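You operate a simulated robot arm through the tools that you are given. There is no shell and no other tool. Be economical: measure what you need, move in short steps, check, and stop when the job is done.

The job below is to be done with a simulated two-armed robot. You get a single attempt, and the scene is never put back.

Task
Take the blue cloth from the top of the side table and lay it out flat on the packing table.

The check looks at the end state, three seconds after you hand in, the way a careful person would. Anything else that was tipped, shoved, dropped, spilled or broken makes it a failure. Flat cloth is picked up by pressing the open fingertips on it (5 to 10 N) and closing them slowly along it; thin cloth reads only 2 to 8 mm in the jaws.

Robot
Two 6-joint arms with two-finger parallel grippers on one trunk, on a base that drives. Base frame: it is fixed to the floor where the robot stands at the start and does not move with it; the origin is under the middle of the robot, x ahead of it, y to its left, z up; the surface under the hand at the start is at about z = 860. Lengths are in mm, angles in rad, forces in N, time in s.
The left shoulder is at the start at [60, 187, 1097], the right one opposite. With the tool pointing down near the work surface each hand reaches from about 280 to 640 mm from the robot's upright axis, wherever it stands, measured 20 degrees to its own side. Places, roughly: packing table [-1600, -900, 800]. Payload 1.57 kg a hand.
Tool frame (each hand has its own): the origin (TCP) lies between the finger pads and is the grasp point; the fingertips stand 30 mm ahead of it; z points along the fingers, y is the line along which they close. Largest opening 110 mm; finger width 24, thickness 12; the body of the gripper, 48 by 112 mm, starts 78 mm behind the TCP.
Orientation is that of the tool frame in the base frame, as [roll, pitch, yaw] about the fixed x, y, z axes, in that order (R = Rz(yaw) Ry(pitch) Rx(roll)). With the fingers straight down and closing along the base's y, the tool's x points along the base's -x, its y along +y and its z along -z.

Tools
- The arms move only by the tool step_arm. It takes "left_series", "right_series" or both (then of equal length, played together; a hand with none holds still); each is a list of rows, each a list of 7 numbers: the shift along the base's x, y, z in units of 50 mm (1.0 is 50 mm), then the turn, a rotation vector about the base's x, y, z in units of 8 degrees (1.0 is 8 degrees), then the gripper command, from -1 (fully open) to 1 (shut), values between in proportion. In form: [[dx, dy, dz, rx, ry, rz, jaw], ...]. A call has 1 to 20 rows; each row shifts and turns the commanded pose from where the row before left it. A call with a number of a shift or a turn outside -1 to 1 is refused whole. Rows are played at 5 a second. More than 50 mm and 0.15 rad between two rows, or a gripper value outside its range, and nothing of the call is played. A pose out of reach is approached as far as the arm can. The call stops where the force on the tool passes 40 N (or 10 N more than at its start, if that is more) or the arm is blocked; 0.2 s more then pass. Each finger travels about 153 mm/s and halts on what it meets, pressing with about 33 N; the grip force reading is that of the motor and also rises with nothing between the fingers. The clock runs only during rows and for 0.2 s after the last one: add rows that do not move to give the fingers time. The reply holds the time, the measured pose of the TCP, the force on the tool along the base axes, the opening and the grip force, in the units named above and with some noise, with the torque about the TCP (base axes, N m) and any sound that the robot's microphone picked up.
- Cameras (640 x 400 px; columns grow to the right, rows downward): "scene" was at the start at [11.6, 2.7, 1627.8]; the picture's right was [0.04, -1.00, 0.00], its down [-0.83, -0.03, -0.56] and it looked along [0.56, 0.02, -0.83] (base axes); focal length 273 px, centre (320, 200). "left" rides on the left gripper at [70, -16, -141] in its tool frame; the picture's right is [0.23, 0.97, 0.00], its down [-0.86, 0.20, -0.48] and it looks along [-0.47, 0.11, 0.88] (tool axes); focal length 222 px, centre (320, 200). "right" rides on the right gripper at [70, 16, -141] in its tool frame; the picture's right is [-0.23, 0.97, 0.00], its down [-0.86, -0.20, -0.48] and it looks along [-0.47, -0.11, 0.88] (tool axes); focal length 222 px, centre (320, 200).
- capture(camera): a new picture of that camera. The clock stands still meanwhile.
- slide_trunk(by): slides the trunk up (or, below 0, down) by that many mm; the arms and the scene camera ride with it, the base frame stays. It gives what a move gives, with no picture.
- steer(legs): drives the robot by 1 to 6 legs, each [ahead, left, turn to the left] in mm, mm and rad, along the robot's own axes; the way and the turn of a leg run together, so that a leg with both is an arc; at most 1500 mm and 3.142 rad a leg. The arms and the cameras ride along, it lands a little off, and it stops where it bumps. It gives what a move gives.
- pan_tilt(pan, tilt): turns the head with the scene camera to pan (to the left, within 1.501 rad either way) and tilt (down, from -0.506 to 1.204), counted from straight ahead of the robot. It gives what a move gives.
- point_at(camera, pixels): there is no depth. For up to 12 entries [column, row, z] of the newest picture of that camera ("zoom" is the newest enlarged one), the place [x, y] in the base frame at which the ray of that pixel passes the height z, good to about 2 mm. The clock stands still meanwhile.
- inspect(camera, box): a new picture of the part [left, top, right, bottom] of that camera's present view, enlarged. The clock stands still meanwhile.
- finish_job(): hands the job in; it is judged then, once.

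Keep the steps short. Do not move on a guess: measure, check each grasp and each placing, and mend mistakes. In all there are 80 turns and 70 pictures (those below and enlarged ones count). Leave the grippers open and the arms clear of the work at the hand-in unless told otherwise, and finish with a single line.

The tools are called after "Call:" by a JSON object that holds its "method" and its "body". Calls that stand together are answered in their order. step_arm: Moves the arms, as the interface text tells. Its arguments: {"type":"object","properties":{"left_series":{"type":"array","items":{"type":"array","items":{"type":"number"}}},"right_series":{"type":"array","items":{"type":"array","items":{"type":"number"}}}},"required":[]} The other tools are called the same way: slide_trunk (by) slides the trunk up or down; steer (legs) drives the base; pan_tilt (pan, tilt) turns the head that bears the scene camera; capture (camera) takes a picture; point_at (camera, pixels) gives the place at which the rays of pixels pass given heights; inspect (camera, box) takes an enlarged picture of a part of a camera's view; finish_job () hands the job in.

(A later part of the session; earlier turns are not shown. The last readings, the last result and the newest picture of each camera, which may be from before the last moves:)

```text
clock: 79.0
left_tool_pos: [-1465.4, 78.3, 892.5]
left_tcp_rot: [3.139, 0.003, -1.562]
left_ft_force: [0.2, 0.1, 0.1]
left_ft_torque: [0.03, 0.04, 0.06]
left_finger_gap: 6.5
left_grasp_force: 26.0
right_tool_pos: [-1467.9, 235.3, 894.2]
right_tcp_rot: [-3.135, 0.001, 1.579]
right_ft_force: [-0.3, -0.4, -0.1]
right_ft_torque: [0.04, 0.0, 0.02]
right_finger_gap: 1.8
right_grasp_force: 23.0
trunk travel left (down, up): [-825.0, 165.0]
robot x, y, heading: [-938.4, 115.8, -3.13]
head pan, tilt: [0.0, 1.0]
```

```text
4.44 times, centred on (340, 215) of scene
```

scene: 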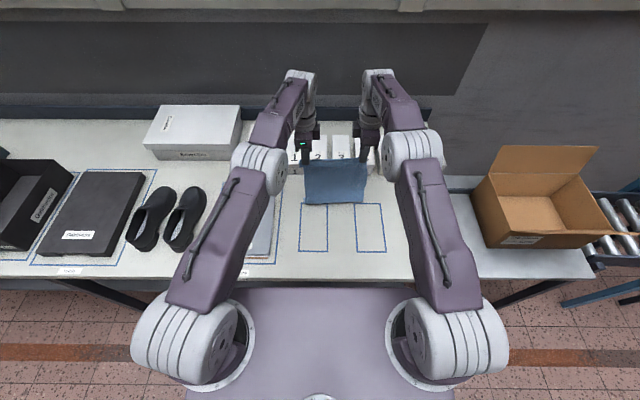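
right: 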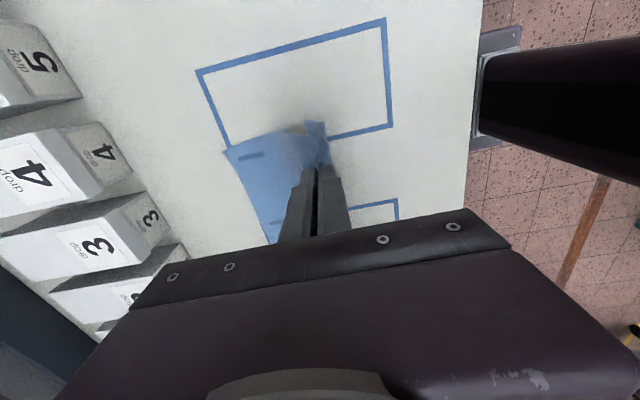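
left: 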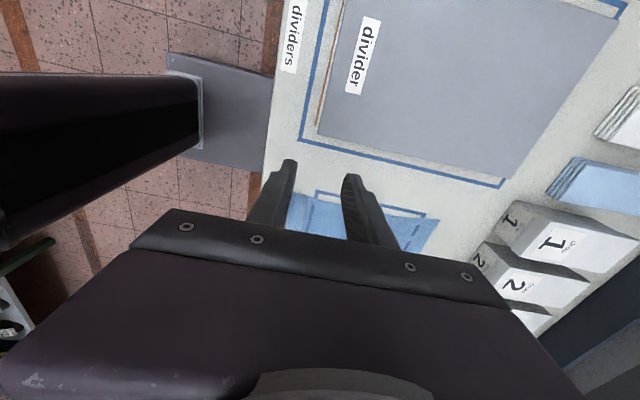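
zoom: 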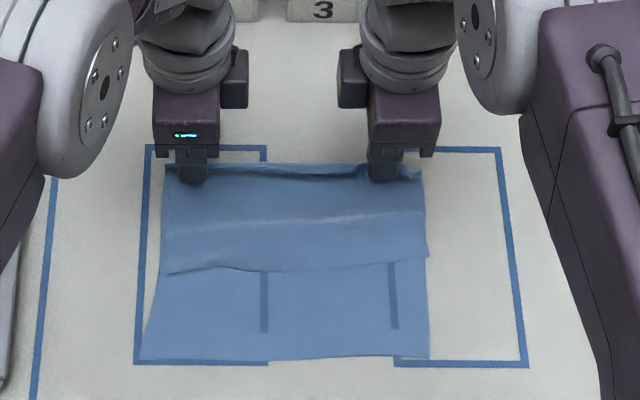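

Refused because one step was too long. I'm repeating it with shorter steps.

Call:
{"method": "step_arm", "body": {"left_series": [[0, 0, -0.08, 0, 0, 0, 1], [0, 0, -0.06, 0, 0, 0, 1], [0, 0, 0, 0, 0, 0, 0.9], [0, 0, 0, 0, 0, 0, 0.8], [0, 0, 0, 0, 0, 0, 0.7], [0, 0, 0, 0, 0, 0, 0.6], [0, 0, 0, 0, 0, 0, 0.5], [0, 0, 0.1, 0, 0, 0, 0.4], [0, 0, 0.4, 0, 0, 0, 0.4], [0, 0, 0.8, 0, 0, 0, 0.4], [0, 0, 0.8, 0, 0, 0, 0.4], [0, -0.7, 0.5, 0, 0, 0, 0.4], [0, -0.8, 0, 0, 0, 0, 0.4]], "right_series": [[0, 0, -0.08, 0, 0, 0, 1], [0, 0, -0.08, 0, 0, 0, 1], [0, 0, 0, 0, 0, 0, 0.9], [0, 0, 0, 0, 0, 0, 0.8], [0, 0, 0, 0, 0, 0, 0.7], [0, 0, 0, 0, 0, 0, 0.6], [0, 0, 0, 0, 0, 0, 0.5], [0, 0, 0.1, 0, 0, 0, 0.4], [0, 0, 0.4, 0, 0, 0, 0.4], [0, 0, 0.8, 0, 0, 0, 0.4], [0, 0, 0.8, 0, 0, 0, 0.4], [0, 0.7, 0.5, 0, 0, 0, 0.4], [0, 0.8, 0, 0, 0, 0, 0.4]]}}

Call:
{"method": "inspect", "body": {"camera": "scene", "box": [280, 170, 400, 260]}}

```text
clock: 81.8
left_tool_pos: [-1463.2, 3.2, 1015.5]
left_tcp_rot: [3.14, 0.001, -1.562]
left_ft_force: [-0.1, -0.2, 0.8]
left_ft_torque: [0.03, -0.03, -0.02]
left_finger_gap: 33.1
left_grasp_force: 0.1
right_tool_pos: [-1467.8, 309.8, 1018.7]
right_tcp_rot: [-3.134, 0.001, 1.579]
right_ft_force: [0.1, 0.1, -0.3]
right_ft_torque: [-0.02, 0.04, -0.05]
right_finger_gap: 33.0
right_grasp_force: 0.1
trunk travel left (down, up): [-825.0, 165.0]
robot x, y, heading: [-934.9, 111.9, -3.136]
head pan, tilt: [0.0, 1.0]
```

```text
4.44 times, centred on (340, 215) of scene
```

zoom: 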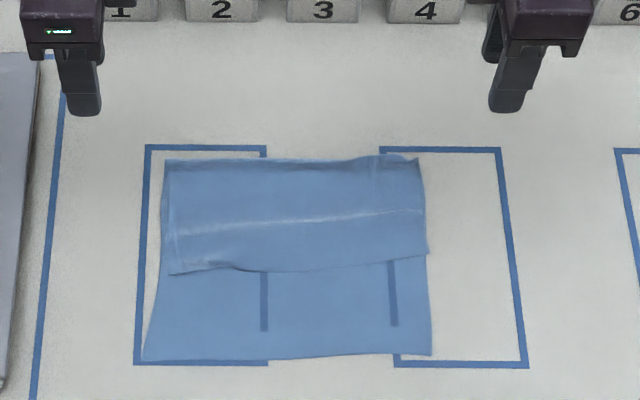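

That's clean: hem near me at rows 355–360, folded end on top at the back. I'm measuring the hem corners while turning the hands 90° back to close along y, well above the cloth.

Call:
{"method": "point_at", "body": {"camera": "zoom", "pixels": [[143, 360, 850], [430, 355, 850], [286, 359, 850], [170, 274, 852], [428, 258, 852], [165, 160, 852], [418, 160, 852]]}}

Call:
{"method": "step_arm", "body": {"left_series": [[0.27, 0.1, 0, 0, 0, 1, 0.345], [0.27, 0.1, 0, 0, 0, 1, 0.345], [0.27, 0.1, 0, 0, 0, 1, 0.345], [0.27, 0.1, 0, 0, 0, 1, 0.345], [0.27, 0.1, 0, 0, 0, 1, 0.345], [0.27, 0.1, 0, 0, 0, 1, 0.345], [0.27, 0.1, 0, 0, 0, 1, 0.345], [0.27, 0.1, 0, 0, 0, 1, 0.345], [0.27, 0.1, 0, 0, 0, 1, 0.345], [0.27, 0.1, 0, 0, 0, 1, 0.345], [0.27, 0.1, 0, 0, 0, 1, 0.345], [0, 0.3, 0, 0, 0, 0.14, 0.345]], "right_series": [[0.27, -0.1, 0, 0, 0, -1, 0.345], [0.27, -0.1, 0, 0, 0, -1, 0.345], [0.27, -0.1, 0, 0, 0, -1, 0.345], [0.27, -0.1, 0, 0, 0, -1, 0.345], [0.27, -0.1, 0, 0, 0, -1, 0.345], [0.27, -0.1, 0, 0, 0, -1, 0.345], [0.27, -0.1, 0, 0, 0, -1, 0.345], [0.27, -0.1, 0, 0, 0, -1, 0.345], [0.27, -0.1, 0, 0, 0, -1, 0.345], [0.27, -0.1, 0, 0, 0, -1, 0.345], [0.27, -0.1, 0, 0, 0, -1, 0.345], [0, -0.3, 0, 0, 0, -0.31, 0.345]]}}

```text
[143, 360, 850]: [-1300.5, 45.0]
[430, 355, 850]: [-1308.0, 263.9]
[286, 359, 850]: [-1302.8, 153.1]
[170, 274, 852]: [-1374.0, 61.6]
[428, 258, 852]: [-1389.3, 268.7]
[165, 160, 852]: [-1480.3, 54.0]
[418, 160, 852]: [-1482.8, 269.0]
```

```text
clock: 84.4
left_tool_pos: [-1313.9, 71.8, 1015.4]
left_tcp_rot: [3.136, 0.003, -0.007]
left_ft_force: [0.1, -0.2, -0.7]
left_ft_torque: [0.03, 0.01, 0.01]
left_finger_gap: 36.0
left_grasp_force: 0.0
right_tool_pos: [-1315.6, 238.7, 1015.5]
right_tcp_rot: [-3.135, 0.003, -0.001]
right_ft_force: [0.5, 0.4, 0.9]
right_ft_torque: [0.0, 0.02, -0.01]
right_finger_gap: 36.2
right_grasp_force: 0.0
trunk travel left (down, up): [-825.0, 165.0]
robot x, y, heading: [-935.2, 113.8, -3.135]
head pan, tilt: [0.0, 1.0]
```

The hem runs x −1301 (left) to −1308 (right). I'm moving the TCPs 20 mm inside it and lowering.

Call:
{"method": "step_arm", "body": {"left_series": [[-0.14, 0.1, -0.4, 0, 0, 0, 0.345], [0, 0, -0.5, 0, 0, 0, 0.345], [0, 0, -0.5, 0, 0, 0, 0.345], [0, 0, -0.5, 0, 0, 0, 0.345], [0, 0, -0.4, 0, 0, 0, 0.345], [0, 0, -0.2, 0, 0, 0, 0.345], [0, 0, -0.1, 0, 0, 0, 0.345], [0, 0, 0, 0, 0, 0, 0.345]], "right_series": [[-0.25, -0.13, -0.4, 0, 0, 0, 0.345], [0, 0, -0.5, 0, 0, 0, 0.345], [0, 0, -0.5, 0, 0, 0, 0.345], [0, 0, -0.5, 0, 0, 0, 0.345], [0, 0, -0.4, 0, 0, 0, 0.345], [0, 0, -0.2, 0, 0, 0, 0.345], [0, 0, -0.1, 0, 0, 0, 0.345], [0, 0, 0, 0, 0, 0, 0.345]]}}

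Call:
{"method": "step_arm", "body": {"left_series": [[0, 0, -0.04, 0, 0, 0, 0.345], [0, 0, -0.02, 0, 0, 0, 0.345], [0, 0, 0, 0, 0, 0, 0.345]], "right_series": [[0, 0, -0.04, 0, 0, 0, 0.345], [0, 0, -0.02, 0, 0, 0, 0.345], [0, 0, 0, 0, 0, 0, 0.345]]}}

Call:
{"method": "capture", "body": {"camera": "left"}}

Call:
{"method": "capture", "body": {"camera": "right"}}

```text
clock: 86.2
left_tool_pos: [-1322.8, 76.3, 885.5]
left_tcp_rot: [3.139, 0.002, -0.007]
left_ft_force: [-1.3, 0.0, -1.3]
left_ft_torque: [0.02, -0.01, -0.01]
left_finger_gap: 36.0
left_grasp_force: 0.1
right_tool_pos: [-1329.9, 229.9, 886.7]
right_tcp_rot: [-3.134, 0.003, -0.001]
right_ft_force: [-0.1, 0.2, -0.4]
right_ft_torque: [0.01, 0.0, 0.02]
right_finger_gap: 36.1
right_grasp_force: 0.1
trunk travel left (down, up): [-825.0, 165.0]
robot x, y, heading: [-937.4, 112.9, -3.134]
head pan, tilt: [0.0, 1.0]
```

```text
clock: 87.0
left_tool_pos: [-1322.9, 77.1, 882.4]
left_tcp_rot: [3.139, 0.003, -0.006]
left_ft_force: [0.0, -0.4, -0.4]
left_ft_torque: [-0.01, 0.05, 0.0]
left_finger_gap: 36.3
left_grasp_force: 0.0
right_tool_pos: [-1329.8, 229.7, 882.2]
right_tcp_rot: [-3.135, 0.001, 0.001]
right_ft_force: [0.2, -1.3, -0.6]
right_ft_torque: [0.01, 0.03, 0.04]
right_finger_gap: 36.1
right_grasp_force: 0.0
trunk travel left (down, up): [-825.0, 165.0]
robot x, y, heading: [-937.6, 115.7, -3.13]
head pan, tilt: [0.0, 1.0]
```

```text
15 pictures are left
```

left: 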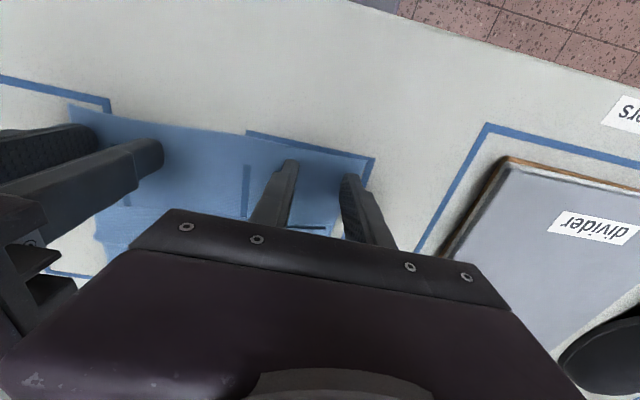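

```text
14 pictures are left
```

right: 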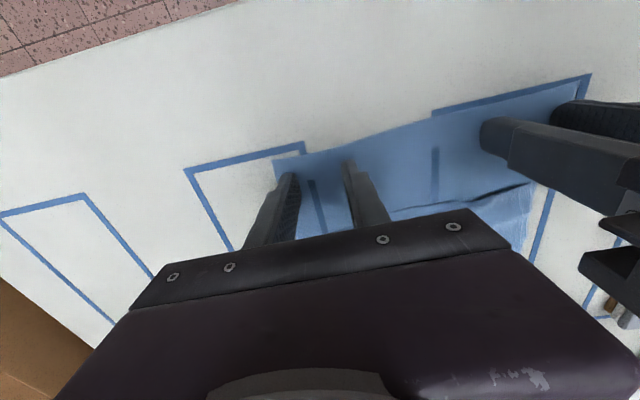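

Both jaws straddle cloth near the corners. I'm lowering 1 mm more to press.

Call:
{"method": "step_arm", "body": {"left_series": [[0, 0, -0.02, 0, 0, 0, 0.345], [0, 0, 0, 0, 0, 0, 0.345]], "right_series": [[0, 0, -0.02, 0, 0, 0, 0.345], [0, 0, 0, 0, 0, 0, 0.345]]}}

```text
clock: 87.6
left_tool_pos: [-1322.7, 76.7, 882.4]
left_tcp_rot: [3.138, 0.001, -0.006]
left_ft_force: [0.0, 0.0, -0.2]
left_ft_torque: [0.0, 0.03, 0.02]
left_finger_gap: 36.2
left_grasp_force: 0.0
right_tool_pos: [-1329.8, 231.2, 881.8]
right_tcp_rot: [-3.136, 0.001, -0.001]
right_ft_force: [-0.2, 0.5, 0.3]
right_ft_torque: [-0.01, 0.0, 0.0]
right_finger_gap: 36.2
right_grasp_force: 0.0
trunk travel left (down, up): [-825.0, 165.0]
robot x, y, heading: [-939.0, 117.6, -3.136]
head pan, tilt: [0.0, 1.0]
```

Call:
{"method": "step_arm", "body": {"left_series": [[0, 0, -0.016, 0, 0, 0, 0.345], [0, 0, 0, 0, 0, 0, 0.345]], "right_series": [[0, 0, -0.016, 0, 0, 0, 0.345], [0, 0, 0, 0, 0, 0, 0.345]]}}

```text
clock: 88.2
left_tool_pos: [-1322.5, 77.8, 881.0]
left_tcp_rot: [3.138, 0.001, -0.007]
left_ft_force: [-0.1, 0.5, 0.6]
left_ft_torque: [-0.04, -0.01, 0.04]
left_finger_gap: 35.8
left_grasp_force: 0.0
right_tool_pos: [-1331.6, 231.9, 882.6]
right_tcp_rot: [-3.135, 0.001, 0.0]
right_ft_force: [1.2, 0.0, 0.6]
right_ft_torque: [-0.02, -0.03, -0.02]
right_finger_gap: 36.1
right_grasp_force: 0.0
trunk travel left (down, up): [-825.0, 165.0]
robot x, y, heading: [-935.3, 117.6, -3.129]
head pan, tilt: [0.0, 1.0]
```

Call:
{"method": "step_arm", "body": {"left_series": [[0, 0, -0.012, 0, 0, 0, 0.345], [0, 0, 0, 0, 0, 0, 0.345]], "right_series": [[0, 0, -0.012, 0, 0, 0, 0.345], [0, 0, 0, 0, 0, 0, 0.345]]}}

```text
clock: 88.8
left_tool_pos: [-1322.2, 77.9, 881.8]
left_tcp_rot: [3.137, 0.004, -0.007]
left_ft_force: [-0.5, 0.1, 0.0]
left_ft_torque: [0.01, -0.01, -0.03]
left_finger_gap: 36.3
left_grasp_force: 0.0
right_tool_pos: [-1330.7, 230.7, 881.4]
right_tcp_rot: [-3.134, 0.004, -0.001]
right_ft_force: [-1.5, -0.2, 14.6]
right_ft_torque: [-0.36, -0.08, -0.02]
right_finger_gap: 36.5
right_grasp_force: 0.1
trunk travel left (down, up): [-825.0, 165.0]
robot x, y, heading: [-937.5, 114.9, -3.135]
head pan, tilt: [0.0, 1.0]
```

Call:
{"method": "step_arm", "body": {"left_series": [[0, 0, -0.016, 0, 0, 0, 0.345], [0, 0, 0, 0, 0, 0, 0.345]]}}

```text
clock: 89.4
left_tool_pos: [-1322.8, 76.0, 881.9]
left_tcp_rot: [3.139, 0.004, -0.007]
left_ft_force: [1.1, 0.7, 4.8]
left_ft_torque: [0.1, -0.1, 0.01]
left_finger_gap: 36.0
left_grasp_force: 0.0
right_tool_pos: [-1330.0, 232.1, 881.6]
right_tcp_rot: [-3.134, 0.004, 0.001]
right_ft_force: [-3.6, -1.3, 17.0]
right_ft_torque: [-0.44, -0.05, -0.06]
right_finger_gap: 36.3
right_grasp_force: 0.2
trunk travel left (down, up): [-825.0, 165.0]
robot x, y, heading: [-937.0, 116.4, -3.136]
head pan, tilt: [0.0, 1.0]
```

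The right hand leans on one finger (torque −0.44). I'm levelling it 0.4° and closing both slowly.

Call:
{"method": "step_arm", "body": {"left_series": [[0, 0, -0.004, 0, 0, 0, 0.345], [0, 0, 0, 0, 0, 0, 0.39], [0, 0, 0, 0, 0, 0, 0.44], [0, 0, 0, 0, 0, 0, 0.49], [0, 0, 0, 0, 0, 0, 0.54], [0, 0, 0, 0, 0, 0, 0.59], [0, 0, 0, 0, 0, 0, 0.64], [0, 0, 0, 0, 0, 0, 0.69], [0, 0, 0, 0, 0, 0, 0.74], [0, 0, 0, 0, 0, 0, 0.79], [0, 0, 0, 0, 0, 0, 0.84], [0, 0, 0, 0, 0, 0, 0.89], [0, 0, 0, 0, 0, 0, 0.94], [0, 0, 0, 0, 0, 0, 1], [0, 0, 0, 0, 0, 0, 1], [0, 0, 0, 0, 0, 0, 1]], "right_series": [[0, 0, 0, -0.055, 0, 0, 0.345], [0, 0, 0, 0, 0, 0, 0.39], [0, 0, 0, 0, 0, 0, 0.44], [0, 0, 0, 0, 0, 0, 0.49], [0, 0, 0, 0, 0, 0, 0.54], [0, 0, 0, 0, 0, 0, 0.59], [0, 0, 0, 0, 0, 0, 0.64], [0, 0, 0, 0, 0, 0, 0.69], [0, 0, 0, 0, 0, 0, 0.74], [0, 0, 0, 0, 0, 0, 0.79], [0, 0, 0, 0, 0, 0, 0.84], [0, 0, 0, 0, 0, 0, 0.89], [0, 0, 0, 0, 0, 0, 0.94], [0, 0, 0, 0, 0, 0, 1], [0, 0, 0, 0, 0, 0, 1], [0, 0, 0, 0, 0, 0, 1]]}}

Call:
{"method": "step_arm", "body": {"left_series": [[0, 0, 0.2, 0, 0, 0, 1], [0, 0, 0.2, 0, 0, 0, 1], [0, 0, 0.3, 0, 0, 0, 1], [0, 0, 0.3, 0, 0, 0, 1], [0, 0, 0.3, 0, 0, 0, 1], [0, 0, 0.3, 0, 0, 0, 1]], "right_series": [[0, 0, 0.2, 0, 0, 0, 1], [0, 0, 0.2, 0, 0, 0, 1], [0, 0, 0.3, 0, 0, 0, 1], [0, 0, 0.3, 0, 0, 0, 1], [0, 0, 0.3, 0, 0, 0, 1], [0, 0, 0.3, 0, 0, 0, 1]]}}

Call:
{"method": "inspect", "body": {"camera": "scene", "box": [270, 170, 410, 275]}}

```text
clock: 92.8
left_tool_pos: [-1322.3, 77.8, 880.4]
left_tcp_rot: [3.137, 0.007, -0.007]
left_ft_force: [-1.1, 24.9, 9.0]
left_ft_torque: [0.75, 0.05, -0.12]
left_finger_gap: 2.1
left_grasp_force: 23.6
right_tool_pos: [-1327.5, 230.9, 880.7]
right_tcp_rot: [3.141, 0.006, 0.0]
right_ft_force: [1.5, -22.8, 24.2]
right_ft_torque: [-0.76, -0.09, -0.09]
right_finger_gap: 5.2
right_grasp_force: 25.0
trunk travel left (down, up): [-825.0, 165.0]
robot x, y, heading: [-937.2, 113.9, -3.132]
head pan, tilt: [0.0, 1.0]
```

```text
clock: 94.2
left_tool_pos: [-1323.0, 79.3, 959.3]
left_tcp_rot: [3.139, 0.002, -0.006]
left_ft_force: [-0.3, 0.9, -0.1]
left_ft_torque: [0.03, 0.0, -0.02]
left_finger_gap: 1.9
left_grasp_force: 23.6
right_tool_pos: [-1329.3, 233.0, 959.0]
right_tcp_rot: [-3.141, 0.004, 0.0]
right_ft_force: [-1.1, 0.3, 0.2]
right_ft_torque: [0.01, -0.03, 0.01]
right_finger_gap: 0.2
right_grasp_force: 21.2
trunk travel left (down, up): [-825.0, 165.0]
robot x, y, heading: [-935.2, 115.5, -3.132]
head pan, tilt: [0.0, 1.0]
```

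```text
3.81 times, centred on (340, 222) of scene
```

zoom: 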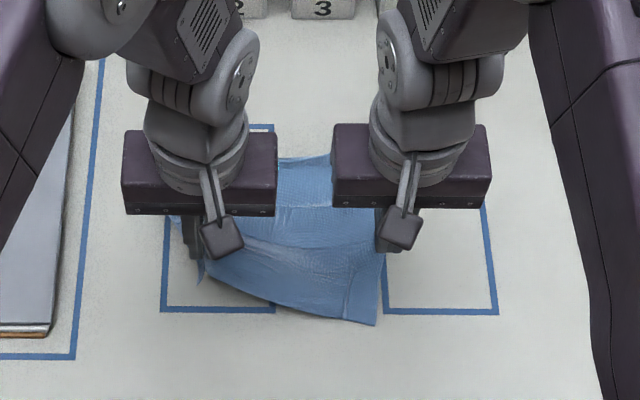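

The right hand slipped (gap 0.2) while the left holds. I'm lowering the left back with its pinch kept, and setting the right open again just above the cloth for a fresh grasp.

Call:
{"method": "step_arm", "body": {"left_series": [[0, 0, -0.3, 0, 0, 0, 1], [0, 0, -0.3, 0, 0, 0, 1], [0, 0, -0.3, 0, 0, 0, 1], [0, 0, -0.3, 0, 0, 0, 1], [0, 0, -0.2, 0, 0, 0, 1], [0, 0, -0.1, 0, 0, 0, 1], [0, 0, 0, 0, 0, 0, 1]], "right_series": [[0, 0, 0, 0, 0, 0, 0.345], [0, 0, 0, 0, 0, 0, 0.345], [0, 0, 0, 0, 0, 0, 0.345], [0, 0, -0.2, 0, 0, 0, 0.345], [0, 0, -0.4, 0, 0, 0, 0.345], [0, 0, -0.4, 0, 0, 0, 0.345], [0, 0, -0.4, 0, 0, 0, 0.345]]}}

Call:
{"method": "capture", "body": {"camera": "right"}}

```text
clock: 95.8
left_tool_pos: [-1325.6, 78.0, 883.6]
left_tcp_rot: [3.137, 0.002, -0.007]
left_ft_force: [-0.2, 0.1, 1.2]
left_ft_torque: [-0.01, -0.01, -0.04]
left_finger_gap: 2.1
left_grasp_force: 23.4
right_tool_pos: [-1332.1, 233.8, 890.9]
right_tcp_rot: [3.141, 0.003, 0.0]
right_ft_force: [0.6, 0.6, -0.1]
right_ft_torque: [-0.01, 0.01, -0.01]
right_finger_gap: 36.0
right_grasp_force: 0.0
trunk travel left (down, up): [-825.0, 165.0]
robot x, y, heading: [-935.4, 117.6, -3.132]
head pan, tilt: [0.0, 1.0]
```

```text
12 pictures are left
```

right: 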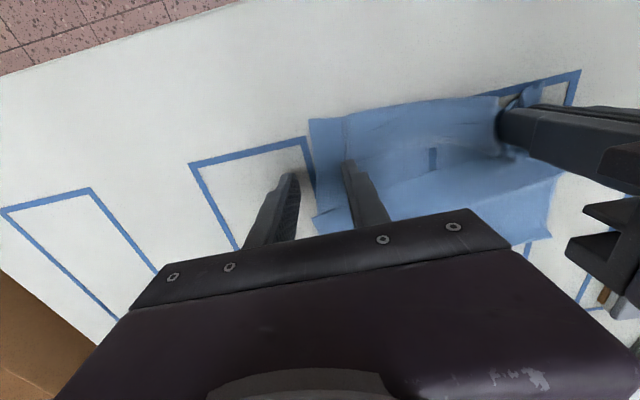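

Call:
{"method": "point_at", "body": {"camera": "right", "pixels": [[310, 120, 850], [345, 116, 850], [400, 106, 850], [315, 215, 850], [312, 165, 850]]}}

```text
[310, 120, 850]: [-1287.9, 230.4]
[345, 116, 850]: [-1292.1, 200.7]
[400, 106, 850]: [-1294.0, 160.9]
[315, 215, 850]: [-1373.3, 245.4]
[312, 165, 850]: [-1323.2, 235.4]
```

The right corner is now at (−1288, 230). I'm repositioning the right TCP to (−1310, 202) with a 30 mm opening. That leaves ~12 mm between the gripper bodies.

Call:
{"method": "step_arm", "body": {"right_series": [[0, 0, 0.5, 0, 0, 0, 0.455], [0.22, -0.32, 0, 0, 0, 0, 0.455], [0.22, -0.32, 0, 0, 0, 0, 0.455], [0, 0, -0.3, 0, 0, 0, 0.455], [0, 0, -0.2, 0, 0, 0, 0.455], [0, 0, -0.14, 0, 0, 0, 0.455], [0, 0, 0, 0, 0, 0, 0.455]]}}

Call:
{"method": "step_arm", "body": {"right_series": [[0, 0, -0.02, 0, 0, 0, 0.455], [0, 0, 0, 0, 0, 0, 0.455]]}}

```text
clock: 97.4
left_tool_pos: [-1324.2, 77.8, 883.6]
left_tcp_rot: [3.138, 0.002, -0.008]
left_ft_force: [0.3, -0.1, -0.4]
left_ft_torque: [-0.02, -0.05, 0.0]
left_finger_gap: 1.9
left_grasp_force: 24.0
right_tool_pos: [-1307.8, 200.4, 882.3]
right_tcp_rot: [-3.141, 0.001, -0.001]
right_ft_force: [-0.1, 0.4, -0.3]
right_ft_torque: [0.0, 0.01, 0.0]
right_finger_gap: 29.5
right_grasp_force: 0.0
trunk travel left (down, up): [-825.0, 165.0]
robot x, y, heading: [-937.3, 117.5, -3.132]
head pan, tilt: [0.0, 1.0]
```

```text
clock: 98.0
left_tool_pos: [-1323.8, 78.3, 883.6]
left_tcp_rot: [3.138, 0.003, -0.006]
left_ft_force: [0.6, -0.7, 0.1]
left_ft_torque: [0.0, 0.02, -0.01]
left_finger_gap: 2.0
left_grasp_force: 23.6
right_tool_pos: [-1307.3, 199.8, 881.2]
right_tcp_rot: [-3.141, 0.001, -0.001]
right_ft_force: [-0.5, 0.7, 0.1]
right_ft_torque: [-0.01, 0.0, 0.0]
right_finger_gap: 29.6
right_grasp_force: 0.0
trunk travel left (down, up): [-825.0, 165.0]
robot x, y, heading: [-934.0, 116.3, -3.131]
head pan, tilt: [0.0, 1.0]
```

Call:
{"method": "step_arm", "body": {"right_series": [[0, 0, -0.014, 0, 0, 0, 0.455], [0, 0, 0, 0, 0, 0, 0.455]]}}

```text
clock: 98.6
left_tool_pos: [-1323.5, 77.6, 883.2]
left_tcp_rot: [3.139, 0.002, -0.009]
left_ft_force: [-0.2, 0.0, 0.5]
left_ft_torque: [0.02, -0.02, 0.02]
left_finger_gap: 1.9
left_grasp_force: 23.7
right_tool_pos: [-1308.1, 200.7, 881.8]
right_tcp_rot: [-3.141, 0.002, 0.002]
right_ft_force: [0.8, -0.6, -0.1]
right_ft_torque: [-0.02, 0.0, 0.0]
right_finger_gap: 29.7
right_grasp_force: 0.1
trunk travel left (down, up): [-825.0, 165.0]
robot x, y, heading: [-934.8, 113.1, -3.131]
head pan, tilt: [0.0, 1.0]
```

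Call:
{"method": "step_arm", "body": {"right_series": [[0, 0, -0.02, 0, 0, 0, 0.455], [0, 0, 0, 0, 0, 0, 0.455]]}}

```text
clock: 99.2
left_tool_pos: [-1323.1, 77.4, 884.2]
left_tcp_rot: [3.139, 0.001, -0.006]
left_ft_force: [-0.1, 0.1, 0.3]
left_ft_torque: [-0.01, 0.01, 0.0]
left_finger_gap: 1.8
left_grasp_force: 23.2
right_tool_pos: [-1308.9, 200.1, 883.1]
right_tcp_rot: [-3.14, 0.001, 0.001]
right_ft_force: [0.9, -0.4, 10.3]
right_ft_torque: [0.02, -0.08, 0.0]
right_finger_gap: 30.1
right_grasp_force: 0.1
trunk travel left (down, up): [-825.0, 165.0]
robot x, y, heading: [-936.0, 116.2, -3.133]
head pan, tilt: [0.0, 1.0]
```

It presses evenly at 10 N. I'm closing the right slowly, then lifting both 80 mm and checking the gap.

Call:
{"method": "step_arm", "body": {"right_series": [[0, 0, 0, 0, 0, 0, 0.5], [0, 0, 0, 0, 0, 0, 0.55], [0, 0, 0, 0, 0, 0, 0.6], [0, 0, 0, 0, 0, 0, 0.65], [0, 0, 0, 0, 0, 0, 0.7], [0, 0, 0, 0, 0, 0, 0.75], [0, 0, 0, 0, 0, 0, 0.8], [0, 0, 0, 0, 0, 0, 0.85], [0, 0, 0, 0, 0, 0, 0.9], [0, 0, 0, 0, 0, 0, 0.95], [0, 0, 0, 0, 0, 0, 1], [0, 0, 0, 0, 0, 0, 1], [0, 0, 0, 0, 0, 0, 1]]}}

Call:
{"method": "step_arm", "body": {"left_series": [[0, 0, 0.2, 0, 0, 0, 1], [0, 0, 0.2, 0, 0, 0, 1], [0, 0, 0.3, 0, 0, 0, 1], [0, 0, 0.3, 0, 0, 0, 1], [0, 0, 0.3, 0, 0, 0, 1], [0, 0, 0.3, 0, 0, 0, 1]], "right_series": [[0, 0, 0.2, 0, 0, 0, 1], [0, 0, 0.2, 0, 0, 0, 1], [0, 0, 0.3, 0, 0, 0, 1], [0, 0, 0.3, 0, 0, 0, 1], [0, 0, 0.3, 0, 0, 0, 1], [0, 0, 0.3, 0, 0, 0, 1]]}}

```text
clock: 102.0
left_tool_pos: [-1323.1, 77.9, 885.1]
left_tcp_rot: [3.139, 0.004, -0.006]
left_ft_force: [0.3, 0.8, -0.1]
left_ft_torque: [-0.02, 0.02, -0.01]
left_finger_gap: 1.9
left_grasp_force: 23.3
right_tool_pos: [-1308.3, 199.9, 881.0]
right_tcp_rot: [3.141, 0.001, -0.001]
right_ft_force: [-0.6, 0.8, 15.7]
right_ft_torque: [0.05, -0.08, 0.0]
right_finger_gap: 1.8
right_grasp_force: 23.6
trunk travel left (down, up): [-825.0, 165.0]
robot x, y, heading: [-936.2, 117.2, -3.136]
head pan, tilt: [0.0, 1.0]
```

```text
clock: 103.4
left_tool_pos: [-1321.7, 79.0, 967.3]
left_tcp_rot: [3.137, 0.002, -0.006]
left_ft_force: [-0.4, 0.2, 0.3]
left_ft_torque: [0.01, 0.01, 0.02]
left_finger_gap: 2.0
left_grasp_force: 23.4
right_tool_pos: [-1305.8, 201.0, 960.9]
right_tcp_rot: [3.141, 0.003, 0.001]
right_ft_force: [0.2, 0.7, -0.7]
right_ft_torque: [0.0, 0.01, 0.01]
right_finger_gap: 1.8
right_grasp_force: 23.3
trunk travel left (down, up): [-825.0, 165.0]
robot x, y, heading: [-933.5, 115.1, -3.138]
head pan, tilt: [0.0, 1.0]
```

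Both hold. I'm evening up the hands (equal x and z, slight spread) and lifting the cloth fully clear of the table.

Call:
{"method": "step_arm", "body": {"left_series": [[0.1, 0, 0.3, 0, 0, 0, 1], [0.1, 0, 0.3, 0, 0, 0, 1], [0.1, 0, 0.3, 0, 0, 0, 1], [0, 0, 0.3, 0, 0, 0, 1]], "right_series": [[0, 0.03, 0.33, 0, 0, 0, 1], [0, 0.03, 0.33, 0, 0, 0, 1], [0, 0.03, 0.33, 0, 0, 0, 1], [0, 0, 0.33, 0, 0, 0, 1]]}}

Call:
{"method": "slide_trunk", "body": {"by": 160}}

Call:
{"method": "capture", "body": {"camera": "scene"}}

```text
clock: 104.4
left_tool_pos: [-1307.3, 78.6, 1023.6]
left_tcp_rot: [3.137, 0.003, -0.006]
left_ft_force: [0.3, 0.2, -0.2]
left_ft_torque: [0.02, 0.02, 0.01]
left_finger_gap: 1.9
left_grasp_force: 23.5
right_tool_pos: [-1305.5, 204.4, 1026.1]
right_tcp_rot: [3.14, 0.002, 0.0]
right_ft_force: [0.1, 0.3, 0.1]
right_ft_torque: [-0.02, -0.01, -0.02]
right_finger_gap: 1.9
right_grasp_force: 23.8
trunk travel left (down, up): [-825.0, 165.0]
robot x, y, heading: [-936.0, 114.6, -3.126]
head pan, tilt: [0.0, 1.0]
```

```text
clock: 106.2
left_tool_pos: [-1308.3, 76.5, 1182.8]
left_tcp_rot: [3.139, 0.002, -0.006]
left_ft_force: [0.0, 0.4, 0.1]
left_ft_torque: [0.0, 0.0, 0.0]
left_finger_gap: 1.8
left_grasp_force: 23.3
right_tool_pos: [-1306.4, 206.5, 1185.7]
right_tcp_rot: [-3.141, 0.002, 0.001]
right_ft_force: [0.5, 0.3, 0.4]
right_ft_torque: [-0.02, 0.0, -0.01]
right_finger_gap: 1.8
right_grasp_force: 24.1
trunk travel left (down, up): [-985.0, 5.0]
robot x, y, heading: [-935.9, 114.7, -3.135]
head pan, tilt: [0.0, 1.0]
```

```text
11 pictures are left
```

scene: 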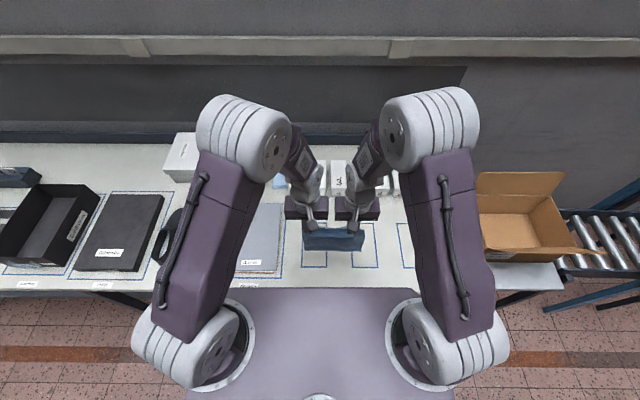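

The cloth hangs free. I'm driving in 30 mm for reach (the base still clears the table by a wide margin), then moving the hands forward to x ≈ −1530 gently.

Call:
{"method": "steer", "body": {"legs": [[30, 0, 0]]}}

Call:
{"method": "step_arm", "body": {"left_series": [[-0.15, 0, 0, 0, 0, 0, 1], [-0.3, 0, 0, 0, 0, 0, 1], [-0.35, 0, 0, 0, 0, 0, 1], [-0.35, 0, 0, 0, 0, 0, 1], [-0.35, 0, 0, 0, 0, 0, 1], [-0.35, 0, 0, 0, 0, 0, 1], [-0.35, 0, 0, 0, 0, 0, 1], [-0.35, 0, 0, 0, 0, 0, 1], [-0.35, 0, 0, 0, 0, 0, 1], [-0.35, 0, 0, 0, 0, 0, 1], [-0.3, 0, 0, 0, 0, 0, 1], [-0.2, 0, 0, 0, 0, 0, 1], [-0.1, 0, 0, 0, 0, 0, 1], [0, 0, 0, 0, 0, 0, 1], [0, 0, 0, 0, 0, 0, 1]], "right_series": [[-0.15, 0, 0, 0, 0, 0, 1], [-0.3, 0, 0, 0, 0, 0, 1], [-0.35, 0, 0, 0, 0, 0, 1], [-0.35, 0, 0, 0, 0, 0, 1], [-0.35, 0, 0, 0, 0, 0, 1], [-0.35, 0, 0, 0, 0, 0, 1], [-0.35, 0, 0, 0, 0, 0, 1], [-0.35, 0, 0, 0, 0, 0, 1], [-0.35, 0, 0, 0, 0, 0, 1], [-0.35, 0, 0, 0, 0, 0, 1], [-0.3, 0, 0, 0, 0, 0, 1], [-0.2, 0, 0, 0, 0, 0, 1], [-0.1, 0, 0, 0, 0, 0, 1], [0, 0, 0, 0, 0, 0, 1], [0, 0, 0, 0, 0, 0, 1]]}}

Call:
{"method": "inspect", "body": {"camera": "scene", "box": [250, 130, 410, 250]}}

```text
clock: 107.0
left_tool_pos: [-1331.0, 76.5, 1186.7]
left_tcp_rot: [3.139, 0.008, -0.006]
left_ft_force: [1.2, 0.0, 0.1]
left_ft_torque: [-0.02, 0.08, -0.03]
left_finger_gap: 2.0
left_grasp_force: 23.6
right_tool_pos: [-1328.3, 206.5, 1187.8]
right_tcp_rot: [-3.141, 0.006, 0.0]
right_ft_force: [0.7, -0.5, 0.6]
right_ft_torque: [0.0, 0.08, 0.0]
right_finger_gap: 2.1
right_grasp_force: 23.9
trunk travel left (down, up): [-985.0, 5.0]
robot x, y, heading: [-964.6, 116.1, -3.134]
head pan, tilt: [0.0, 1.0]
```

```text
clock: 110.2
left_tool_pos: [-1530.7, 75.8, 1183.5]
left_tcp_rot: [3.139, 0.004, -0.006]
left_ft_force: [-0.4, 0.2, 0.2]
left_ft_torque: [-0.02, -0.01, 0.03]
left_finger_gap: 2.1
left_grasp_force: 23.3
right_tool_pos: [-1526.5, 203.5, 1184.5]
right_tcp_rot: [3.142, -0.001, -0.001]
right_ft_force: [0.5, -0.1, -0.1]
right_ft_torque: [-0.02, 0.0, 0.0]
right_finger_gap: 1.9
right_grasp_force: 23.6
trunk travel left (down, up): [-985.0, 5.0]
robot x, y, heading: [-964.3, 115.3, -3.135]
head pan, tilt: [0.0, 1.0]
```

```text
3.33 times, centred on (330, 190) of scene
```

zoom: 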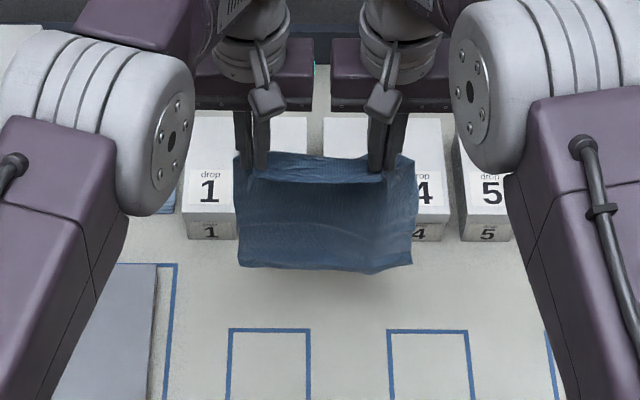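

The cloth hangs as one open sheet with a straight lower edge. I'm touching down and laying diagonally, first half.

Call:
{"method": "step_arm", "body": {"left_series": [[0, 0, -0.2, 0, 0, 0, 1], [0, 0, -0.2, 0, 0, 0, 1], [0, 0, -0.2, 0, 0, 0, 1], [0.1, 0, -0.2, 0, 0, 0, 1], [0.2, 0, -0.2, 0, 0, 0, 1], [0.22, 0, -0.2, 0, 0, 0, 1], [0.22, 0, -0.2, 0, 0, 0, 1], [0.22, 0, -0.2, 0, 0, 0, 1], [0.22, 0, -0.2, 0, 0, 0, 1], [0.22, 0, -0.2, 0, 0, 0, 1], [0.22, 0, -0.2, 0, 0, 0, 1], [0.22, 0, -0.2, 0, 0, 0, 1], [0.22, 0, -0.2, 0, 0, 0, 1], [0.22, 0, -0.2, 0, 0, 0, 1], [0.22, 0, -0.2, 0, 0, 0, 1], [0.22, 0, -0.2, 0, 0, 0, 1], [0, 0, 0, 0, 0, 0, 1]], "right_series": [[0, 0, -0.2, 0, 0, 0, 1], [0, 0, -0.2, 0, 0, 0, 1], [0, 0, -0.2, 0, 0, 0, 1], [0.1, 0, -0.2, 0, 0, 0, 1], [0.2, 0, -0.2, 0, 0, 0, 1], [0.22, 0, -0.2, 0, 0, 0, 1], [0.22, 0, -0.2, 0, 0, 0, 1], [0.22, 0, -0.2, 0, 0, 0, 1], [0.22, 0, -0.2, 0, 0, 0, 1], [0.22, 0, -0.2, 0, 0, 0, 1], [0.22, 0, -0.2, 0, 0, 0, 1], [0.22, 0, -0.2, 0, 0, 0, 1], [0.22, 0, -0.2, 0, 0, 0, 1], [0.22, 0, -0.2, 0, 0, 0, 1], [0.22, 0, -0.2, 0, 0, 0, 1], [0.22, 0, -0.2, 0, 0, 0, 1], [0, 0, 0, 0, 0, 0, 1]]}}

Call:
{"method": "inspect", "body": {"camera": "scene", "box": [250, 150, 410, 270]}}

```text
clock: 113.8
left_tool_pos: [-1394.7, 78.7, 1021.7]
left_tcp_rot: [3.139, 0.002, -0.007]
left_ft_force: [0.9, 0.5, 0.0]
left_ft_torque: [-0.02, 0.02, 0.0]
left_finger_gap: 2.3
left_grasp_force: 23.7
right_tool_pos: [-1389.6, 205.3, 1026.0]
right_tcp_rot: [3.141, 0.001, 0.0]
right_ft_force: [-0.7, 0.5, 0.0]
right_ft_torque: [-0.02, -0.01, 0.0]
right_finger_gap: 2.1
right_grasp_force: 23.3
trunk travel left (down, up): [-985.0, 5.0]
robot x, y, heading: [-964.3, 114.9, -3.128]
head pan, tilt: [0.0, 1.0]
```

```text
3.33 times, centred on (330, 210) of scene
```

zoom: 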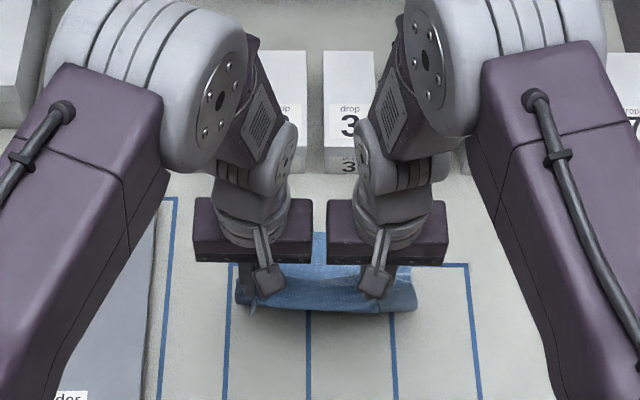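

The far edge is down behind the hands. I'm measuring it before finishing.

Call:
{"method": "point_at", "body": {"camera": "zoom", "pixels": [[320, 233, 850], [325, 262, 850], [240, 305, 900], [415, 308, 900]]}}

Call:
{"method": "step_arm", "body": {"left_series": [[0.2, 0, -0.2, 0, 0, 0, 1], [0.2, 0, -0.2, 0, 0, 0, 1], [0.2, 0, -0.2, 0, 0, 0, 1], [0.2, 0, -0.2, 0, 0, 0, 1], [0.2, 0, -0.2, 0, 0, 0, 1], [0.2, 0, -0.2, 0, 0, 0, 1], [0.2, 0, -0.2, 0, 0, 0, 1], [0.2, 0, -0.2, 0, 0, 0, 1], [0.2, 0, -0.2, 0, 0, 0, 1], [0.2, 0, -0.2, 0, 0, 0, 1], [0, 0, 0, 0, 0, 0, 1]], "right_series": [[0.2, 0, -0.2, 0, 0, 0, 1], [0.2, 0, -0.2, 0, 0, 0, 1], [0.2, 0, -0.2, 0, 0, 0, 1], [0.2, 0, -0.2, 0, 0, 0, 1], [0.2, 0, -0.2, 0, 0, 0, 1], [0.2, 0, -0.22, 0, 0, 0, 1], [0.2, 0, -0.22, 0, 0, 0, 1], [0.2, 0, -0.22, 0, 0, 0, 1], [0.2, 0, -0.22, 0, 0, 0, 1], [0.2, 0, -0.2, 0, 0, 0, 1], [0, 0, 0, 0, 0, 0, 1]]}}

Call:
{"method": "inspect", "body": {"camera": "scene", "box": [250, 160, 410, 280]}}

```text
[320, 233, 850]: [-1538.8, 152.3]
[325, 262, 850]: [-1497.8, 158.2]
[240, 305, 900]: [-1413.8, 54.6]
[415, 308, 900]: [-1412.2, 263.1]
```

```text
clock: 116.2
left_tool_pos: [-1294.8, 76.9, 926.9]
left_tcp_rot: [3.137, 0.003, -0.006]
left_ft_force: [-0.1, 0.2, -0.4]
left_ft_torque: [-0.01, 0.02, 0.04]
left_finger_gap: 1.8
left_grasp_force: 23.1
left hand out of reach, approached as far as the arm can: row 9
right_tool_pos: [-1291.4, 205.9, 922.8]
right_tcp_rot: [-3.141, -0.001, 0.002]
right_ft_force: [-0.3, -0.4, -0.3]
right_ft_torque: [-0.06, 0.0, 0.01]
right_finger_gap: 2.2
right_grasp_force: 23.4
trunk travel left (down, up): [-985.0, 5.0]
robot x, y, heading: [-962.0, 119.7, -3.134]
head pan, tilt: [0.0, 1.0]
```

```text
3.33 times, centred on (330, 220) of scene
```

zoom: 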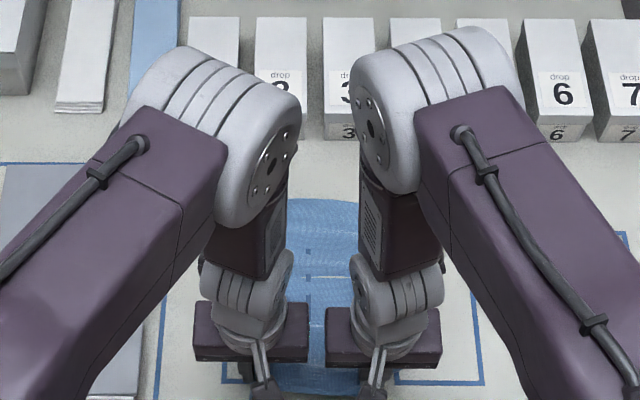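

The far edge lies at −1539. The left hand hit its fold-in limit, so I'm lowering the trunk by 34 mm to bring both tips near the surface.

Call:
{"method": "slide_trunk", "body": {"by": -34}}

Call:
{"method": "slide_trunk", "body": {"by": -3}}

Call:
{"method": "capture", "body": {"camera": "right"}}

```text
clock: 117.0
left_tool_pos: [-1294.8, 77.2, 891.2]
left_tcp_rot: [3.138, 0.003, -0.004]
left_ft_force: [0.0, -0.2, -0.1]
left_ft_torque: [0.02, 0.01, 0.0]
left_finger_gap: 2.1
left_grasp_force: 23.4
right_tool_pos: [-1290.5, 205.4, 888.6]
right_tcp_rot: [3.141, 0.0, 0.001]
right_ft_force: [-0.2, -0.6, 1.0]
right_ft_torque: [0.01, 0.02, -0.03]
right_finger_gap: 1.6
right_grasp_force: 23.0
trunk travel left (down, up): [-951.0, 39.0]
robot x, y, heading: [-967.2, 111.4, -3.13]
head pan, tilt: [0.0, 1.0]
```

```text
clock: 117.5
left_tool_pos: [-1295.2, 77.1, 887.7]
left_tcp_rot: [3.138, 0.002, -0.007]
left_ft_force: [0.1, 0.7, 0.0]
left_ft_torque: [0.02, 0.01, 0.0]
left_finger_gap: 1.9
left_grasp_force: 23.6
right_tool_pos: [-1290.2, 205.6, 885.1]
right_tcp_rot: [-3.14, 0.0, 0.0]
right_ft_force: [0.0, -0.9, -0.5]
right_ft_torque: [-0.02, 0.03, -0.02]
right_finger_gap: 2.0
right_grasp_force: 23.7
trunk travel left (down, up): [-948.0, 42.0]
robot x, y, heading: [-969.7, 110.8, -3.137]
head pan, tilt: [0.0, 1.0]
```

```text
7 pictures are left
```

right: 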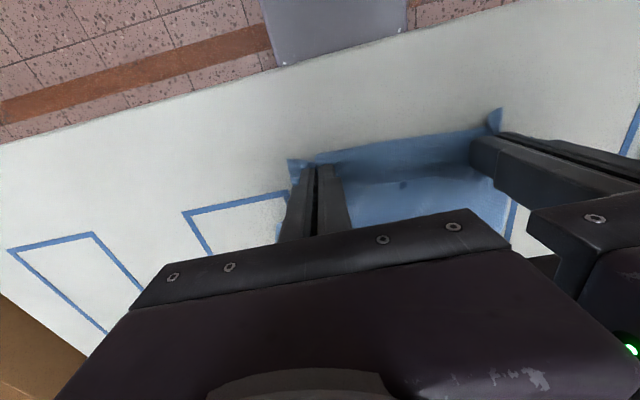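

The near hem lies open beyond the fingertips. About 20–25 mm of slack remains, so I'm backing the base 28 mm to draw the sheet taut.

Call:
{"method": "steer", "body": {"legs": [[-28, 0, 0]]}}

Call:
{"method": "step_arm", "body": {"left_series": [[0, 0, -0.05, 0, 0, 0, 1], [0, 0, -0.03, 0, 0, 0, 1], [0, 0, 0, 0, 0, 0, 1]], "right_series": [[0, 0, -0.03, 0, 0, 0, 1], [0, 0, 0, 0, 0, 0, 1], [0, 0, 0, 0, 0, 0, 1]]}}

```text
clock: 118.4
left_tool_pos: [-1271.1, 78.0, 885.8]
left_tcp_rot: [3.139, -0.008, -0.006]
left_ft_force: [0.7, -0.1, -0.4]
left_ft_torque: [-0.01, -0.06, 0.0]
left_finger_gap: 1.9
left_grasp_force: 23.8
right_tool_pos: [-1267.2, 205.9, 884.1]
right_tcp_rot: [3.14, -0.007, 0.0]
right_ft_force: [-1.0, -0.8, -0.2]
right_ft_torque: [0.0, -0.08, -0.03]
right_finger_gap: 2.2
right_grasp_force: 23.3
trunk travel left (down, up): [-948.0, 42.0]
robot x, y, heading: [-935.8, 112.6, -3.129]
head pan, tilt: [0.0, 1.0]
```

```text
clock: 119.2
left_tool_pos: [-1265.8, 78.3, 883.9]
left_tcp_rot: [3.137, 0.002, -0.006]
left_ft_force: [-0.7, 0.4, 0.3]
left_ft_torque: [0.0, -0.04, -0.01]
left_finger_gap: 1.7
left_grasp_force: 23.9
right_tool_pos: [-1263.0, 206.1, 884.0]
right_tcp_rot: [-3.141, 0.004, 0.002]
right_ft_force: [-0.6, -0.8, 0.9]
right_ft_torque: [0.03, 0.01, 0.0]
right_finger_gap: 2.0
right_grasp_force: 23.8
trunk travel left (down, up): [-948.0, 42.0]
robot x, y, heading: [-941.6, 114.3, -3.131]
head pan, tilt: [0.0, 1.0]
```

Call:
{"method": "step_arm", "body": {"left_series": [[0, 0, -0.03, 0, 0, 0, 1], [0, 0, -0.015, 0, 0, 0, 1], [0, 0, 0, 0, 0, 0, 1]], "right_series": [[0, 0, -0.03, 0, 0, 0, 1], [0, 0, -0.015, 0, 0, 0, 1], [0, 0, 0, 0, 0, 0, 1]]}}

```text
clock: 120.0
left_tool_pos: [-1265.8, 79.0, 881.9]
left_tcp_rot: [3.138, 0.002, -0.007]
left_ft_force: [1.0, -0.3, -1.3]
left_ft_torque: [0.03, -0.01, 0.02]
left_finger_gap: 2.0
left_grasp_force: 23.7
right_tool_pos: [-1261.9, 206.1, 881.6]
right_tcp_rot: [3.141, 0.001, 0.0]
right_ft_force: [0.7, 0.2, 5.3]
right_ft_torque: [0.0, -0.06, -0.04]
right_finger_gap: 1.9
right_grasp_force: 23.9
trunk travel left (down, up): [-948.0, 42.0]
robot x, y, heading: [-936.3, 120.1, -3.129]
head pan, tilt: [0.0, 1.0]
```

The right reads 5 N. I'm setting the left down 0.8 mm. Then I'll open slowly while shifting each hand outward, so the inner finger stays put and the outer one spreads the pleat flat.

Call:
{"method": "step_arm", "body": {"left_series": [[0, 0, -0.012, 0, 0, 0, 1], [0, 0, -0.006, 0, 0, 0, 1], [0, 0, 0, 0, 0, 0, 1]]}}

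Call:
{"method": "step_arm", "body": {"left_series": [[0, -0.03, 0, 0, 0, 0, 0.94], [0, -0.03, 0, 0, 0, 0, 0.89], [0, -0.03, 0, 0, 0, 0, 0.83], [0, -0.03, 0, 0, 0, 0, 0.78], [0, -0.03, 0, 0, 0, 0, 0.72], [0, -0.03, 0, 0, 0, 0, 0.67], [0, -0.03, 0, 0, 0, 0, 0.61], [0, -0.03, 0, 0, 0, 0, 0.56], [0, -0.03, 0, 0, 0, 0, 0.5], [0, -0.03, 0, 0, 0, 0, 0.45], [0, -0.03, 0, 0, 0, 0, 0.39], [0, -0.03, 0, 0, 0, 0, 0.345], [0, 0, 0, 0, 0, 0, 0.345]], "right_series": [[0, 0.025, 0, 0, 0, 0, 0.95], [0, 0.025, 0, 0, 0, 0, 0.91], [0, 0.025, 0, 0, 0, 0, 0.86], [0, 0.025, 0, 0, 0, 0, 0.82], [0, 0.025, 0, 0, 0, 0, 0.77], [0, 0.025, 0, 0, 0, 0, 0.73], [0, 0.025, 0, 0, 0, 0, 0.68], [0, 0.025, 0, 0, 0, 0, 0.64], [0, 0.025, 0, 0, 0, 0, 0.59], [0, 0.025, 0, 0, 0, 0, 0.55], [0, 0.025, 0, 0, 0, 0, 0.5], [0, 0.025, 0, 0, 0, 0, 0.45], [0, 0, 0, 0, 0, 0, 0.45]]}}

Call:
{"method": "step_arm", "body": {"left_series": [[0, 0, 0.1, 0, 0, 0, 0.345], [0, 0, 0.3, 0, 0, 0, 0.345], [0, 0, 0.6, 0, 0, 0, 0.345], [0, 0, 0.8, 0, 0, 0, 0.345], [0, -0.6, 0.7, 0, 0, 0, 0.345], [0, -0.8, 0, 0, 0, 0, 0.345], [0, -0.8, 0, 0, 0, 0, 0.345]], "right_series": [[0, 0, 0.1, 0, 0, 0, 0.45], [0, 0, 0.3, 0, 0, 0, 0.45], [0, 0, 0.6, 0, 0, 0, 0.45], [0, 0, 0.8, 0, 0, 0, 0.45], [0, 0.6, 0.7, 0, 0, 0, 0.45], [0, 0.8, 0, 0, 0, 0, 0.45], [0, 0.8, 0, 0, 0, 0, 0.45]]}}

Call:
{"method": "inspect", "body": {"camera": "scene", "box": [265, 165, 405, 270]}}

```text
clock: 120.8
left_tool_pos: [-1266.5, 77.1, 882.4]
left_tcp_rot: [3.139, 0.003, -0.007]
left_ft_force: [-1.1, 1.4, 0.5]
left_ft_torque: [0.01, -0.03, -0.01]
left_finger_gap: 2.2
left_grasp_force: 23.6
right_tool_pos: [-1262.2, 205.8, 882.5]
right_tcp_rot: [-3.141, 0.002, -0.003]
right_ft_force: [0.1, 0.0, 3.8]
right_ft_torque: [0.01, -0.05, -0.03]
right_finger_gap: 1.9
right_grasp_force: 23.8
trunk travel left (down, up): [-948.0, 42.0]
robot x, y, heading: [-933.9, 116.8, -3.134]
head pan, tilt: [0.0, 1.0]
```

```text
clock: 123.6
left_tool_pos: [-1266.7, 60.5, 880.8]
left_tcp_rot: [3.14, 0.004, -0.008]
left_ft_force: [-1.3, 0.1, 12.7]
left_ft_torque: [0.29, -0.05, 0.06]
left_finger_gap: 35.0
left_grasp_force: 0.0
right_tool_pos: [-1261.8, 219.6, 882.4]
right_tcp_rot: [-3.141, 0.0, 0.001]
right_ft_force: [-0.5, 0.6, 0.6]
right_ft_torque: [0.0, 0.03, 0.02]
right_finger_gap: 30.3
right_grasp_force: 0.0
trunk travel left (down, up): [-948.0, 42.0]
robot x, y, heading: [-935.9, 112.0, -3.135]
head pan, tilt: [0.0, 1.0]
```

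```text
clock: 125.2
left_tool_pos: [-1263.0, -50.9, 1005.1]
left_tcp_rot: [3.138, 0.001, -0.007]
left_ft_force: [0.6, -0.3, 0.3]
left_ft_torque: [0.01, 0.03, -0.01]
left_finger_gap: 36.2
left_grasp_force: 0.2
right_tool_pos: [-1260.8, 330.0, 1007.7]
right_tcp_rot: [-3.14, 0.001, 0.0]
right_ft_force: [0.3, 0.8, 1.0]
right_ft_torque: [-0.01, -0.01, 0.0]
right_finger_gap: 30.1
right_grasp_force: 0.1
trunk travel left (down, up): [-948.0, 42.0]
robot x, y, heading: [-937.8, 116.4, -3.133]
head pan, tilt: [0.0, 1.0]
```

```text
3.81 times, centred on (335, 218) of scene
```

zoom: 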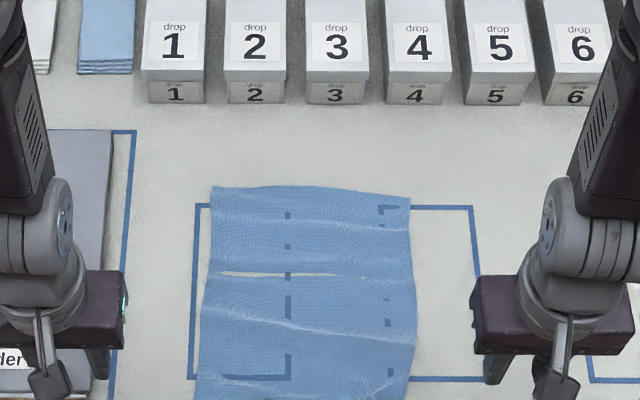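

That's nearly flat. I'm viewing the whole sheet including the near hem.

Call:
{"method": "inspect", "body": {"camera": "scene", "box": [285, 205, 397, 289]}}

Call:
{"method": "point_at", "body": {"camera": "zoom", "pixels": [[147, 30, 850], [505, 45, 850], [100, 380, 850], [490, 380, 850]]}}

```text
4.76 times, centred on (341, 247) of scene
```

zoom: 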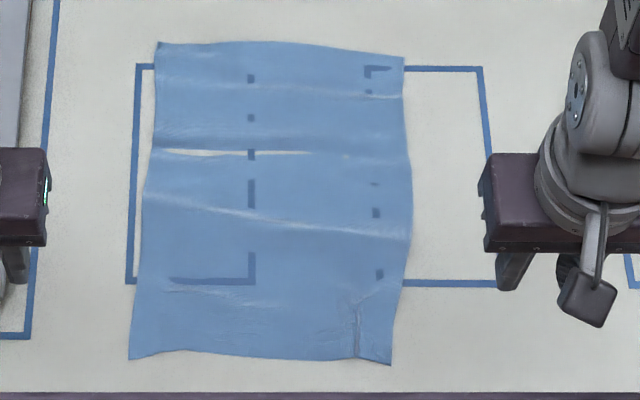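

```text
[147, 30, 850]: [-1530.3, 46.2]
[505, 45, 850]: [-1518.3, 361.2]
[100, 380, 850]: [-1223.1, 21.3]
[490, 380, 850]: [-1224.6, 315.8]
```

The cloth is fully unfolded. Only mild ripples and a small pleat near the front-right remain. I'm measuring corners and the pleat.

Call:
{"method": "point_at", "body": {"camera": "zoom", "pixels": [[157, 42, 850], [403, 57, 850], [391, 365, 850], [130, 360, 850], [355, 350, 850], [357, 305, 850], [412, 180, 850], [137, 200, 850], [407, 240, 850]]}}

```text
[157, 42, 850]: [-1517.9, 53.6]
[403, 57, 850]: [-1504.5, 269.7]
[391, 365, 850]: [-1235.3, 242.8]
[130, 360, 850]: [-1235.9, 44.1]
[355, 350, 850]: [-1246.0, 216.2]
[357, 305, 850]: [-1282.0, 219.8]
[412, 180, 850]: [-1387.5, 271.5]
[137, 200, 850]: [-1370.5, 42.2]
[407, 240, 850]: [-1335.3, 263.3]
```

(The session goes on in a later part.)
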